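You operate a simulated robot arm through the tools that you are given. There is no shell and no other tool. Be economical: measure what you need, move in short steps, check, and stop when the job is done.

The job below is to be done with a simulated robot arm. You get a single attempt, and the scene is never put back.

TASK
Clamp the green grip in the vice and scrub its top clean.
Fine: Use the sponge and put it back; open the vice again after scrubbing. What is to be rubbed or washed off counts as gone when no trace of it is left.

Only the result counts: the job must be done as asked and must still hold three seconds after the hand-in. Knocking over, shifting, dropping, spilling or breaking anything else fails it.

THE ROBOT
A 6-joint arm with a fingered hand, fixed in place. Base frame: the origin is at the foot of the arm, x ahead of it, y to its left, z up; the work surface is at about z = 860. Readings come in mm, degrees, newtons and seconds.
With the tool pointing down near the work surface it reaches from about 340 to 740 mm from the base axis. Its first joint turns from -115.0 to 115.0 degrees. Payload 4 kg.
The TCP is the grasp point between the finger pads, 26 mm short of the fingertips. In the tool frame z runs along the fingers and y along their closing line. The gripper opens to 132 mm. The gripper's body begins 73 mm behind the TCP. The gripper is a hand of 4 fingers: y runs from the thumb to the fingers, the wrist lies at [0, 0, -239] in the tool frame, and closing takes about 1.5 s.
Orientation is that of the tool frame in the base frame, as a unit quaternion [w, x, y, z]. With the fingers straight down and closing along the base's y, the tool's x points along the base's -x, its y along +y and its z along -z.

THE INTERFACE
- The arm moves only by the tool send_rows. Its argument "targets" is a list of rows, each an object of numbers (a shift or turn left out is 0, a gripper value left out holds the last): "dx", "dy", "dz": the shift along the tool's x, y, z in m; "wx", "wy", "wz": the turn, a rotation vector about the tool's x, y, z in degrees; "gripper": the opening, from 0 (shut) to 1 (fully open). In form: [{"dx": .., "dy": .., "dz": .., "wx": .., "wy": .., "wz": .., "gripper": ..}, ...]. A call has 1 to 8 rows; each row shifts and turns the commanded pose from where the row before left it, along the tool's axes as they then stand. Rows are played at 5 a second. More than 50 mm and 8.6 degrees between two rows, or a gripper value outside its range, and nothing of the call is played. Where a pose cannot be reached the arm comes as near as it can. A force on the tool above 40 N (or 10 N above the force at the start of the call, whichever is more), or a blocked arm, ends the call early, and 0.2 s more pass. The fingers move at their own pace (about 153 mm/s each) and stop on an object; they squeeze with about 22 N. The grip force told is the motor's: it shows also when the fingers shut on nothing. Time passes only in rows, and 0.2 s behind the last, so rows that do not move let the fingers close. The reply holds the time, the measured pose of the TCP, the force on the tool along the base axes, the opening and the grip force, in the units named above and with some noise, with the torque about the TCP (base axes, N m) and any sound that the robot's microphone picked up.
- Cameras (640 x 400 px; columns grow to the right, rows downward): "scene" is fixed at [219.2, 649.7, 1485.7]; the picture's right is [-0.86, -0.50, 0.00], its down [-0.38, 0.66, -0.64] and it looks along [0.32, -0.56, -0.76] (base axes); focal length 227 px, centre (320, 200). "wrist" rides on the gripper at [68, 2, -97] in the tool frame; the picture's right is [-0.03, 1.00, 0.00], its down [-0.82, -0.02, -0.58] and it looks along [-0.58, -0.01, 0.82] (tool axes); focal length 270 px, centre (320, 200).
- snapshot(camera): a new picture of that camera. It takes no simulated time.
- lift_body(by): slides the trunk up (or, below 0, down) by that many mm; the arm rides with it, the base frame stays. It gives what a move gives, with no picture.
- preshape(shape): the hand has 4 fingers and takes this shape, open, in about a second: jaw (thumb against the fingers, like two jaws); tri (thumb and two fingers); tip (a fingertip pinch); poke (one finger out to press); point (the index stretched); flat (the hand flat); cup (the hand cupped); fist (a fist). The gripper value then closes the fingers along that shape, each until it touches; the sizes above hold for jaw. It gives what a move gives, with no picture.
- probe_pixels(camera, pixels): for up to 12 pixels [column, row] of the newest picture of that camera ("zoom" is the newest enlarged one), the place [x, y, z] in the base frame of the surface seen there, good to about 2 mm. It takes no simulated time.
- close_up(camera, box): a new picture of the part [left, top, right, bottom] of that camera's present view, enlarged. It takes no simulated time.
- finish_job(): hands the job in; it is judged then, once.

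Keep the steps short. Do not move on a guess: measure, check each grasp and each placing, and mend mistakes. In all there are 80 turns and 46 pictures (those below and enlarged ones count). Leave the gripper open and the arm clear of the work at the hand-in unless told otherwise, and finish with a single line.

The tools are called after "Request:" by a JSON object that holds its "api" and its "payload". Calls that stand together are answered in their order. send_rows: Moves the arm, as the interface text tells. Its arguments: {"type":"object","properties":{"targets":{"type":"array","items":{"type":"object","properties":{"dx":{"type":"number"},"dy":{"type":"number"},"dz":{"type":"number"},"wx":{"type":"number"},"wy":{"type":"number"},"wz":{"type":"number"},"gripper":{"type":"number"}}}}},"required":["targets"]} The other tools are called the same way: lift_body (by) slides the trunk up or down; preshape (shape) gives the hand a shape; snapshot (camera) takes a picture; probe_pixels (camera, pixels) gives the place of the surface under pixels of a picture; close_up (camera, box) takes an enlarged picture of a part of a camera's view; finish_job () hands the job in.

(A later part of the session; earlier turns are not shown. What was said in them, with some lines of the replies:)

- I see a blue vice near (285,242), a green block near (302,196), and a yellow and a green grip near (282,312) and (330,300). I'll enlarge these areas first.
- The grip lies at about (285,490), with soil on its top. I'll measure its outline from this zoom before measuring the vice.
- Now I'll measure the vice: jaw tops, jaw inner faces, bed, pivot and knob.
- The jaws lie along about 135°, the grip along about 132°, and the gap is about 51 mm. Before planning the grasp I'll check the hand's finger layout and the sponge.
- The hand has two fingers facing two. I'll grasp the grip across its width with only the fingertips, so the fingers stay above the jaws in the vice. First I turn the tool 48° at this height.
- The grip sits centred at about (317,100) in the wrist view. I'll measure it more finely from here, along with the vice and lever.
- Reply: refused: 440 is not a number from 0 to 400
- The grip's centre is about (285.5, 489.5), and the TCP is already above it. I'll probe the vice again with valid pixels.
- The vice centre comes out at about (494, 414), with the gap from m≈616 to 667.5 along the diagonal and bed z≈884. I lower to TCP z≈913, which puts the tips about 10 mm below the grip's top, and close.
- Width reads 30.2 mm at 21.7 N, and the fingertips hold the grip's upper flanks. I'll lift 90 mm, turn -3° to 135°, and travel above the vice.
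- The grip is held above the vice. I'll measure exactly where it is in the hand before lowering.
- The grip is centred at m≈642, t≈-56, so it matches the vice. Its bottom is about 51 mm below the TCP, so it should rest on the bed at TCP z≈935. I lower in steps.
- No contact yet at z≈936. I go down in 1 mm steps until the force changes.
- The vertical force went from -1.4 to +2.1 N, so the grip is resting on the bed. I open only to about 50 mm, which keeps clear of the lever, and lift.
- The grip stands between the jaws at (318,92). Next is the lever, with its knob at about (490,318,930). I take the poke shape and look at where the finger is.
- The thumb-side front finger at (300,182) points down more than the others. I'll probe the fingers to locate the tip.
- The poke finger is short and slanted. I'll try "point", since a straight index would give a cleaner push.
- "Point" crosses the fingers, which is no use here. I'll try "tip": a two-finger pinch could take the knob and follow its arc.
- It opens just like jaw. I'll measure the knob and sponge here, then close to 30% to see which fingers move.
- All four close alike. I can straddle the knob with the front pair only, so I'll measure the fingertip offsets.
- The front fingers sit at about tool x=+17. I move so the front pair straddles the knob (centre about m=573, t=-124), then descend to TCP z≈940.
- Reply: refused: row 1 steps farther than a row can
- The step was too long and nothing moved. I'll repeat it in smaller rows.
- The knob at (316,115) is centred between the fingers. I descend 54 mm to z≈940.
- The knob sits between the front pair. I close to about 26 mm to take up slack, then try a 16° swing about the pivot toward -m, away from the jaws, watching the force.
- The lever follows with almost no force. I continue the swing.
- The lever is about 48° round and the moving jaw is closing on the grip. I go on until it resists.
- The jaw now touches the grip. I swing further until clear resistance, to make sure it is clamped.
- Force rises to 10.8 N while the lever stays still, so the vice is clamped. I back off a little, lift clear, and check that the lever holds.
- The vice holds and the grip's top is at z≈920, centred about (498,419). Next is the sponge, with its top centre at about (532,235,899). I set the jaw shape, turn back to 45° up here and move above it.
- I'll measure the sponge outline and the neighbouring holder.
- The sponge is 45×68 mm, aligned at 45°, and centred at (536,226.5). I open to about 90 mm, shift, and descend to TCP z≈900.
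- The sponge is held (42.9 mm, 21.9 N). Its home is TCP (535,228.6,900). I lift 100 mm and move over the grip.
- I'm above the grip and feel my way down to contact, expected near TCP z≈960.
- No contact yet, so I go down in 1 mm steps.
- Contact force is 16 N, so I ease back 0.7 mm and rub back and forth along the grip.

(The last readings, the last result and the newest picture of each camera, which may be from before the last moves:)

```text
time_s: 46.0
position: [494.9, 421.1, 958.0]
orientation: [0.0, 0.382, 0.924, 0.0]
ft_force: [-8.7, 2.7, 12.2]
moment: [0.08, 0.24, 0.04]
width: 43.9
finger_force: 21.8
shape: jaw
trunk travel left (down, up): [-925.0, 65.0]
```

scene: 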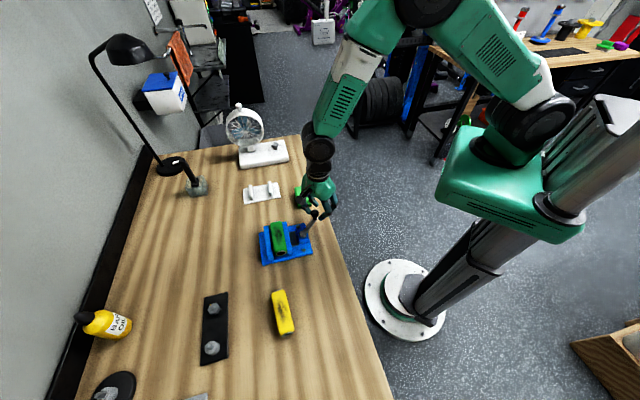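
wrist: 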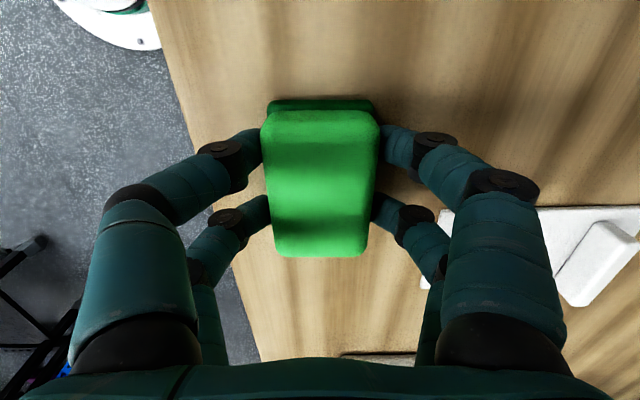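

I lift and go back over the sponge's home to see the result, without putting it down yet.

Request:
{"api": "send_rows", "payload": {"targets": [{"dz": -0.02}, {"dz": -0.024}, {"dx": -0.0325, "dy": -0.0218}, {"dx": -0.0325, "dy": -0.0218}, {"dx": -0.0325, "dy": -0.0218}, {"dx": -0.0325, "dy": -0.0218}, {"dx": -0.0325, "dy": -0.0218}, {}]}}

Request:
{"api": "close_up", "payload": {"camera": "scene", "box": [255, 205, 315, 265]}}

```text
time_s: 47.8
position: [535.9, 225.5, 1000.5]
orientation: [0.001, 0.382, 0.924, 0.0]
ft_force: [0.3, 0.3, -0.4]
moment: [-0.01, 0.02, -0.01]
width: 43.6
finger_force: 22.4
shape: jaw
trunk travel left (down, up): [-925.0, 65.0]
```

```text
6.67 times, centred on (285, 235) of scene
```

zoom: 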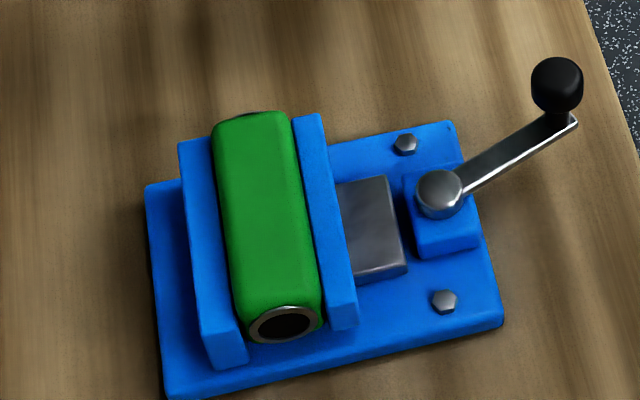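

It looks clean. I'll enlarge more to rule out a faint trace.

Request:
{"api": "close_up", "payload": {"camera": "scene", "box": [270, 218, 294, 240]}}

```text
16.00 times, centred on (282, 229) of scene
```

zoom: 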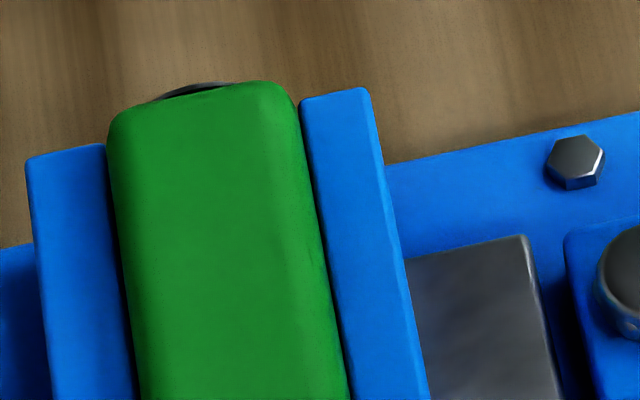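

Uniform as far as I can see, maybe with a very faint mottle in the middle. I'll do one more full pass to be certain, retracing the same commanded path.

Request:
{"api": "send_rows", "payload": {"targets": [{"dx": 0.0325, "dy": 0.0218}, {"dx": 0.0325, "dy": 0.0218}, {"dx": 0.0325, "dy": 0.0218}, {"dx": 0.0325, "dy": 0.0218}, {"dx": 0.0325, "dy": 0.0218}, {}, {"dz": 0.03}, {"dz": 0.011}]}}

Request:
{"api": "send_rows", "payload": {"targets": [{"dz": 0.003}, {"dx": 0.014}, {"dx": -0.014}, {"dx": -0.014}, {"dx": 0.014}, {"dx": 0.014}, {"dx": -0.014}, {"dx": -0.014}]}}

Request:
{"api": "send_rows", "payload": {"targets": [{"dx": 0.014}, {"dx": 0.014, "dy": 0.005}, {"dx": -0.014}, {"dx": -0.014}, {"dx": 0.014, "dy": -0.01}, {"dx": 0.014}, {"dx": -0.014, "dy": 0.005}, {}]}}

Request:
{"api": "send_rows", "payload": {"targets": [{"dz": -0.02}, {"dz": -0.024}, {"dx": -0.0325, "dy": -0.0218}, {"dx": -0.0325, "dy": -0.0218}, {"dx": -0.0325, "dy": -0.0218}, {"dx": -0.0325, "dy": -0.0218}, {"dx": -0.0325, "dy": -0.0218}, {}]}}

Request:
{"api": "snapshot", "payload": {"camera": "wrist"}}

```text
time_s: 49.6
position: [499.4, 420.9, 959.8]
orientation: [0.0, 0.383, 0.924, 0.0]
ft_force: [-0.1, -0.5, -0.1]
moment: [0.01, 0.04, 0.03]
width: 43.4
finger_force: 21.9
shape: jaw
trunk travel left (down, up): [-925.0, 65.0]
```

```text
time_s: 51.4
position: [508.0, 410.5, 958.4]
orientation: [0.0, 0.383, 0.924, 0.001]
ft_force: [-1.6, 3.0, 5.2]
moment: [0.1, 0.09, -0.01]
width: 43.6
finger_force: 21.8
shape: jaw
trunk travel left (down, up): [-925.0, 65.0]
```

```text
time_s: 53.2
position: [497.1, 421.1, 957.0]
orientation: [0.001, 0.382, 0.924, 0.001]
ft_force: [-7.9, 3.1, 10.5]
moment: [0.08, 0.23, -0.02]
width: 43.7
finger_force: 22.5
shape: jaw
trunk travel left (down, up): [-925.0, 65.0]
```

```text
time_s: 55.0
position: [535.3, 228.5, 1001.7]
orientation: [0.001, 0.383, 0.924, 0.0]
ft_force: [-0.6, 0.7, -0.5]
moment: [0.01, 0.03, 0.0]
width: 43.4
finger_force: 21.3
shape: jaw
trunk travel left (down, up): [-925.0, 65.0]
```

```text
10 pictures are left
```

wrist: 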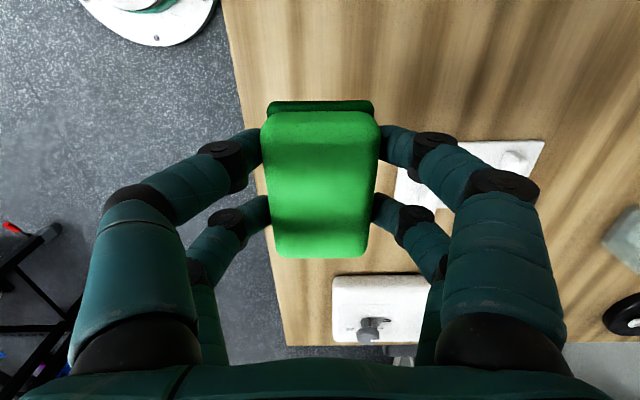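

The sponge sits unchanged in the hand, and I'm over its home. I lower it and feel for the table.

Request:
{"api": "send_rows", "payload": {"targets": [{"dz": 0.04}, {"dz": 0.035}, {"dz": 0.018}, {"dz": 0.005}, {}]}}

Request:
{"api": "send_rows", "payload": {"targets": [{"dz": 0.0015}, {}]}}

Request:
{"api": "send_rows", "payload": {"targets": [{"dz": 0.001}, {}]}}

```text
time_s: 56.2
position: [535.4, 228.2, 902.8]
orientation: [0.0, 0.383, 0.924, 0.0]
ft_force: [-0.8, -0.3, -0.2]
moment: [-0.01, -0.01, 0.01]
width: 43.7
finger_force: 22.3
shape: jaw
trunk travel left (down, up): [-925.0, 65.0]
```

```text
time_s: 56.8
position: [535.2, 228.6, 901.6]
orientation: [-0.001, 0.383, 0.924, 0.0]
ft_force: [-0.7, -0.1, -0.4]
moment: [0.02, 0.01, -0.04]
width: 43.4
finger_force: 22.2
shape: jaw
trunk travel left (down, up): [-925.0, 65.0]
```

```text
time_s: 57.4
position: [536.5, 228.5, 899.8]
orientation: [0.001, 0.382, 0.924, 0.0]
ft_force: [1.2, -0.5, 0.0]
moment: [0.0, 0.0, -0.02]
width: 43.5
finger_force: 21.4
shape: jaw
trunk travel left (down, up): [-925.0, 65.0]
```

Request:
{"api": "send_rows", "payload": {"targets": [{"dz": 0.001}, {}]}}

```text
time_s: 58.0
position: [535.3, 228.5, 900.6]
orientation: [0.001, 0.383, 0.924, 0.0]
ft_force: [-1.0, 0.8, -0.2]
moment: [-0.01, 0.0, 0.03]
width: 43.5
finger_force: 22.2
shape: jaw
trunk travel left (down, up): [-925.0, 65.0]
```

Request:
{"api": "send_rows", "payload": {"targets": [{"dz": 0.001}, {}]}}

```text
time_s: 58.6
position: [536.3, 228.9, 898.9]
orientation: [-0.001, 0.382, 0.924, -0.001]
ft_force: [-0.7, 0.1, -0.4]
moment: [0.02, 0.0, 0.02]
width: 43.5
finger_force: 21.9
shape: jaw
trunk travel left (down, up): [-925.0, 65.0]
```

No table contact yet; the sponge slid up slightly in the fingers while rubbing. I continue in 1 mm steps.

Request:
{"api": "send_rows", "payload": {"targets": [{"dz": 0.001}, {}]}}

Request:
{"api": "send_rows", "payload": {"targets": [{"dz": 0.0007}, {}]}}

```text
time_s: 59.2
position: [536.3, 227.9, 897.5]
orientation: [0.001, 0.382, 0.924, 0.001]
ft_force: [-0.8, 0.9, 4.5]
moment: [-0.02, 0.07, 0.01]
width: 43.5
finger_force: 22.1
shape: jaw
trunk travel left (down, up): [-925.0, 65.0]
```

```text
time_s: 59.8
position: [536.5, 227.8, 898.0]
orientation: [0.0, 0.382, 0.924, 0.002]
ft_force: [-0.4, 1.1, 9.1]
moment: [-0.01, 0.06, -0.01]
width: 43.6
finger_force: 21.9
shape: jaw
trunk travel left (down, up): [-925.0, 65.0]
```

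The sponge is on the table (4.5 to 9 N). I release to about 85 mm, lift, and check sponge, vice and grip.

Request:
{"api": "send_rows", "payload": {"targets": [{"gripper": 0.45}, {"gripper": 0.64}, {}, {}, {"dz": -0.03}, {"dz": -0.045}, {"dz": -0.045}, {"dz": -0.04}]}}

Request:
{"api": "snapshot", "payload": {"camera": "wrist"}}

Request:
{"api": "probe_pixels", "payload": {"camera": "wrist", "pixels": [[293, 72], [342, 72], [296, 142], [339, 142], [318, 68], [318, 145], [293, 105], [343, 105], [318, 105]]}}

```text
time_s: 61.6
position: [534.4, 230.6, 1057.4]
orientation: [-0.001, 0.383, 0.924, 0.0]
ft_force: [0.0, -0.2, -0.8]
moment: [-0.03, 0.0, -0.02]
width: 83.9
finger_force: 0.0
shape: jaw
trunk travel left (down, up): [-925.0, 65.0]
```

```text
9 pictures are left
```

wrist: 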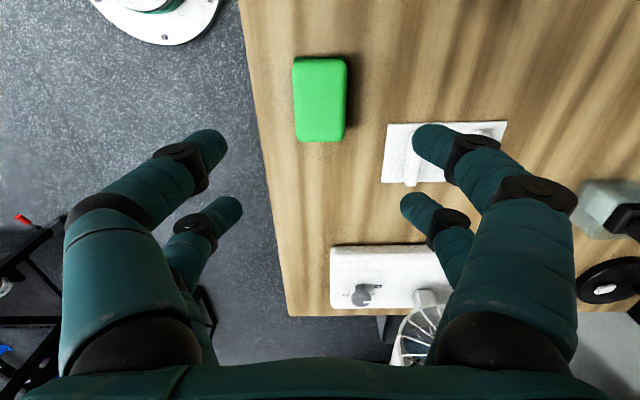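

```text
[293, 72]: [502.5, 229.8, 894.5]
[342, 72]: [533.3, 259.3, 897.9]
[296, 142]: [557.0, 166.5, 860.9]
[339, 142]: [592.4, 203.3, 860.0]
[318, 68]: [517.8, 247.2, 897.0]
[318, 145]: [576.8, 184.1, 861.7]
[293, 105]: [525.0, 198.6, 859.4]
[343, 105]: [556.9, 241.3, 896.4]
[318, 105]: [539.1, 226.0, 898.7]
```

Request:
{"api": "probe_pixels", "payload": {"camera": "wrist", "pixels": [[319, 61], [320, 138], [297, 100], [346, 100], [296, 75], [299, 132], [345, 75], [342, 132]]}}

```text
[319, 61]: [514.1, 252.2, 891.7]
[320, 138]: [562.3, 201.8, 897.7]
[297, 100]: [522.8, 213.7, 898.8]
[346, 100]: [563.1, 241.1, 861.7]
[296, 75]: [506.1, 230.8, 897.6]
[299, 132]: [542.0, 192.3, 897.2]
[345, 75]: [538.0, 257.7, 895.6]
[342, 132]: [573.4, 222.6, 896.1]
```

The sponge is back within about 2 mm. Next I reopen the vice: the knob is at about (417.5,301.5), 68.5° from its start. I move above it and turn +68.5° so the front pair straddles it.

Request:
{"api": "send_rows", "payload": {"targets": [{"dx": 0.0324, "dy": -0.0117, "gripper": 0.3}, {"dx": 0.0324, "dy": -0.0117}, {"dx": 0.0324, "dy": -0.0117}, {"dx": 0.0324, "dy": -0.0117}, {}]}}

Request:
{"api": "send_rows", "payload": {"targets": [{"wz": 8}, {"wz": 8}, {"wz": 8}, {"wz": 8}, {"wz": 8}, {"wz": 8}, {"wz": 8}, {"wz": 8}]}}

Request:
{"api": "send_rows", "payload": {"targets": [{"wz": 4.5}, {}, {}]}}

Request:
{"api": "snapshot", "payload": {"camera": "wrist"}}

```text
time_s: 62.8
position: [411.3, 289.5, 1056.5]
orientation: [0.0, 0.383, 0.924, 0.0]
ft_force: [-0.4, 0.6, 0.1]
moment: [-0.02, 0.01, 0.01]
width: 39.8
finger_force: 0.1
shape: jaw
trunk travel left (down, up): [-925.0, 65.0]
```

```text
time_s: 64.6
position: [412.0, 287.3, 1056.8]
orientation: [0.0, 0.814, 0.58, 0.0]
ft_force: [0.3, -0.1, -0.9]
moment: [0.04, -0.01, 0.01]
width: 40.0
finger_force: 0.1
shape: jaw
trunk travel left (down, up): [-925.0, 65.0]
```

```text
time_s: 65.4
position: [411.2, 287.1, 1057.3]
orientation: [0.001, 0.836, 0.548, 0.0]
ft_force: [-0.2, 0.2, 0.6]
moment: [0.01, -0.01, 0.01]
width: 39.7
finger_force: 0.1
shape: jaw
trunk travel left (down, up): [-925.0, 65.0]
```

```text
8 pictures are left
```

wrist: 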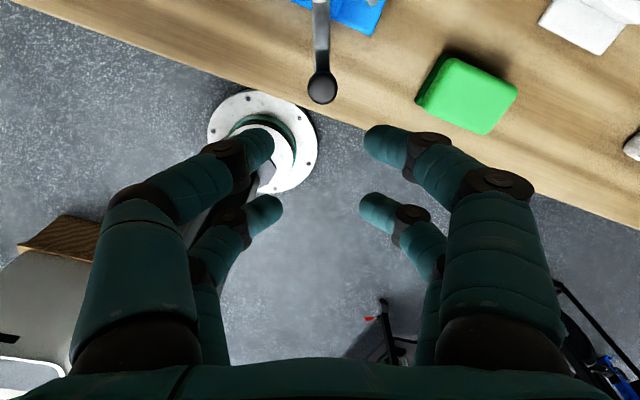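

The knob at (322,88) is centred and the lever is aligned. I descend to z≈939 and close to about 26 mm.

Request:
{"api": "send_rows", "payload": {"targets": [{"dz": 0.04}, {"dz": 0.04}, {"dz": 0.028}, {"dz": 0.01}, {}, {"gripper": 0.19}, {}, {}]}}

Request:
{"api": "snapshot", "payload": {"camera": "wrist"}}

```text
time_s: 67.2
position: [411.5, 287.5, 937.7]
orientation: [0.0, 0.836, 0.548, 0.0]
ft_force: [0.1, -0.9, 0.0]
moment: [-0.01, -0.01, -0.01]
width: 25.5
finger_force: 0.1
shape: jaw
trunk travel left (down, up): [-925.0, 65.0]
```

```text
7 pictures are left
```

wrist: 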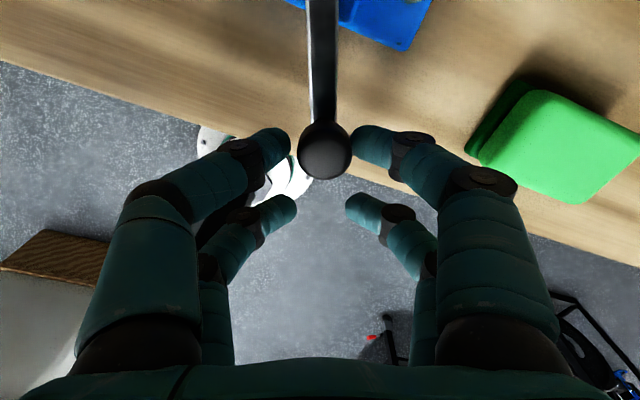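

The knob sits between the front pair. I swing back, first 16°.

Request:
{"api": "send_rows", "payload": {"targets": [{"dx": 0.0008, "dy": 0.0117, "wz": -8}, {"dx": 0.0008, "dy": 0.0117, "wz": -8}, {}]}}

Request:
{"api": "send_rows", "payload": {"targets": [{"dx": 0.0008, "dy": 0.0117, "wz": -8}, {"dx": 0.0008, "dy": 0.0117, "wz": -8}, {"dx": 0.0008, "dy": 0.0117, "wz": -8}, {"dx": 0.0008, "dy": 0.0117, "wz": -8}, {}]}}

Request:
{"api": "snapshot", "payload": {"camera": "wrist"}}

```text
time_s: 68.0
position: [433.7, 280.2, 941.0]
orientation: [0.0, 0.751, 0.66, 0.001]
ft_force: [-0.6, 0.3, 0.3]
moment: [-0.01, 0.0, 0.01]
width: 25.6
finger_force: 0.1
shape: jaw
trunk travel left (down, up): [-925.0, 65.0]
```

```text
time_s: 69.2
position: [478.6, 288.0, 938.5]
orientation: [0.0, 0.541, 0.841, 0.0]
ft_force: [0.2, 0.3, -0.1]
moment: [0.0, 0.03, 0.01]
width: 25.8
finger_force: 0.1
shape: jaw
trunk travel left (down, up): [-925.0, 65.0]
```

```text
6 pictures are left
```

wrist: 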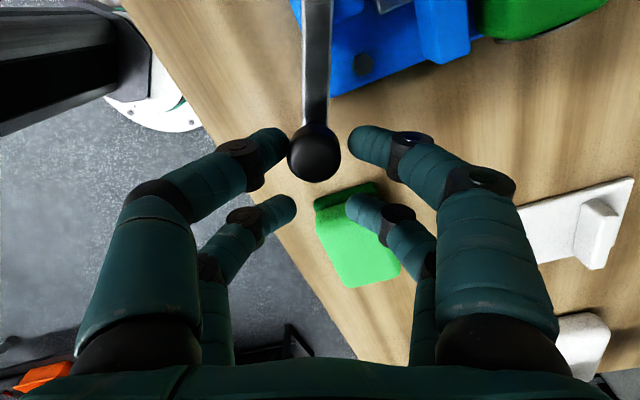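

The lever follows. I do the remaining 20.5° plus a little for slack, watching the force.

Request:
{"api": "send_rows", "payload": {"targets": [{"dx": 0.0008, "dy": 0.0117, "wz": -8}, {"dx": 0.0008, "dy": 0.0117, "wz": -8}, {"dx": 0.0003, "dy": 0.0066, "wz": -4.5}, {}]}}

Request:
{"api": "send_rows", "payload": {"targets": [{"dy": 0.003, "wz": 0}, {}]}}

Request:
{"api": "snapshot", "payload": {"camera": "wrist"}}

```text
time_s: 70.2
position: [503.1, 304.4, 938.9]
orientation: [0.001, 0.382, 0.924, 0.001]
ft_force: [0.8, 0.0, -0.3]
moment: [0.0, 0.01, -0.04]
width: 25.2
finger_force: 0.0
shape: jaw
trunk travel left (down, up): [-925.0, 65.0]
```

```text
time_s: 70.8
position: [504.5, 307.6, 939.4]
orientation: [-0.001, 0.383, 0.924, 0.001]
ft_force: [-1.2, -0.3, 0.1]
moment: [0.0, 0.02, 0.01]
width: 25.6
finger_force: 0.0
shape: jaw
trunk travel left (down, up): [-925.0, 65.0]
```

```text
5 pictures are left
```

wrist: 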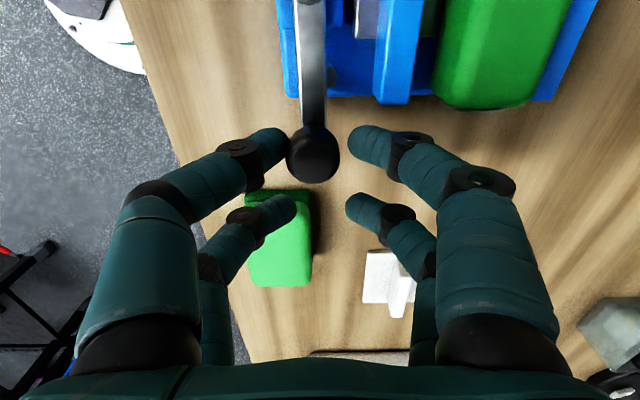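

The jaw is open again. I nudge 2 mm more to reach the original stop.

Request:
{"api": "send_rows", "payload": {"targets": [{"dy": 0.002}, {}]}}

Request:
{"api": "send_rows", "payload": {"targets": [{"dy": -0.003, "gripper": 0.26}, {}, {}, {"dz": -0.03}, {"dz": -0.045}, {"dz": -0.045}, {}]}}

Request:
{"api": "send_rows", "payload": {"targets": [{"dz": -0.045}, {"dz": -0.045}, {"dx": -0.04, "gripper": 1}, {"dx": -0.04}, {}, {}]}}

Request:
{"api": "close_up", "payload": {"camera": "scene", "box": [240, 170, 330, 275]}}

Request:
{"api": "probe_pixels", "payload": {"camera": "zoom", "pixels": [[320, 200], [400, 130], [420, 210], [440, 80]]}}

```text
time_s: 71.4
position: [506.3, 308.5, 938.5]
orientation: [-0.001, 0.382, 0.924, -0.001]
ft_force: [-0.9, -2.3, -0.1]
moment: [-0.04, 0.03, 0.06]
width: 26.1
finger_force: 0.1
shape: jaw
trunk travel left (down, up): [-925.0, 65.0]
```

```text
time_s: 73.0
position: [506.6, 306.0, 1060.2]
orientation: [0.0, 0.382, 0.924, -0.002]
ft_force: [-0.5, -0.4, -0.5]
moment: [0.0, -0.03, 0.02]
width: 34.2
finger_force: 0.1
shape: jaw
trunk travel left (down, up): [-925.0, 65.0]
```

```text
time_s: 74.4
position: [564.0, 249.2, 1149.3]
orientation: [0.0, 0.382, 0.924, 0.0]
ft_force: [0.0, 0.0, 0.3]
moment: [0.01, -0.02, 0.02]
width: 131.8
finger_force: 0.0
shape: jaw
trunk travel left (down, up): [-925.0, 65.0]
```

```text
3.81 times, centred on (285, 222) of scene
```

zoom: 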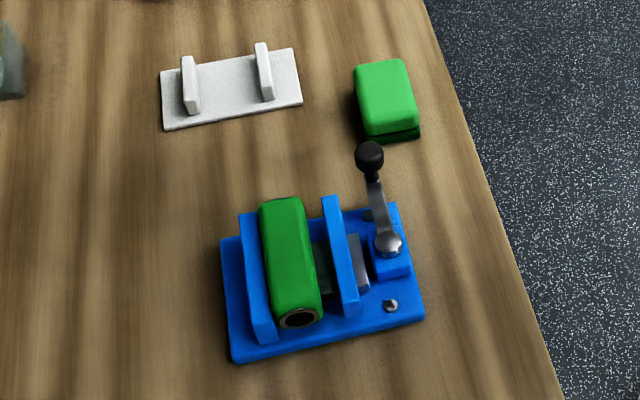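

```text
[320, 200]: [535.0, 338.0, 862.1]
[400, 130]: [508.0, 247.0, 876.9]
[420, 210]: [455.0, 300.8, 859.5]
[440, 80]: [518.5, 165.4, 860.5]
```

The vice is open with the lever back at its stop, and the sponge is at its place. One last close look at the grip's top.

Request:
{"api": "close_up", "payload": {"camera": "scene", "box": [268, 215, 296, 253]}}

Request:
{"api": "snapshot", "payload": {"camera": "scene"}}

```text
10.53 times, centred on (282, 234) of scene
```

zoom: 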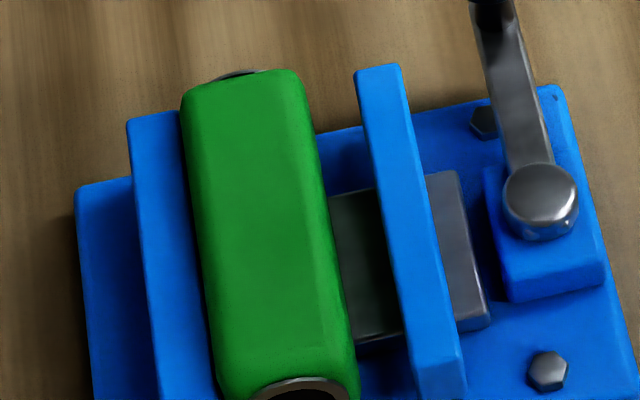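

```text
2 pictures are left
```

scene: 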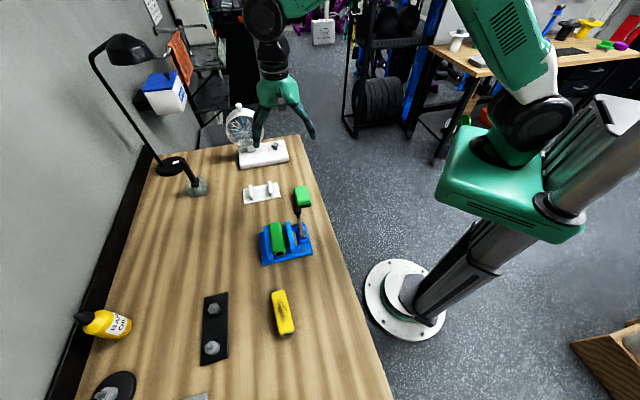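

The grip's top is clean, the vice is open, the sponge is back, and the arm is clear with the gripper open. I hand it in.

Request:
{"api": "finish_job", "payload": {}}

```text
The job is handed in.
```

I clamped the green grip in the vice, scrubbed its top with the sponge until no trace showed, put the sponge back within about 2 mm of its place, and opened the vice again with the grip still between the jaws.
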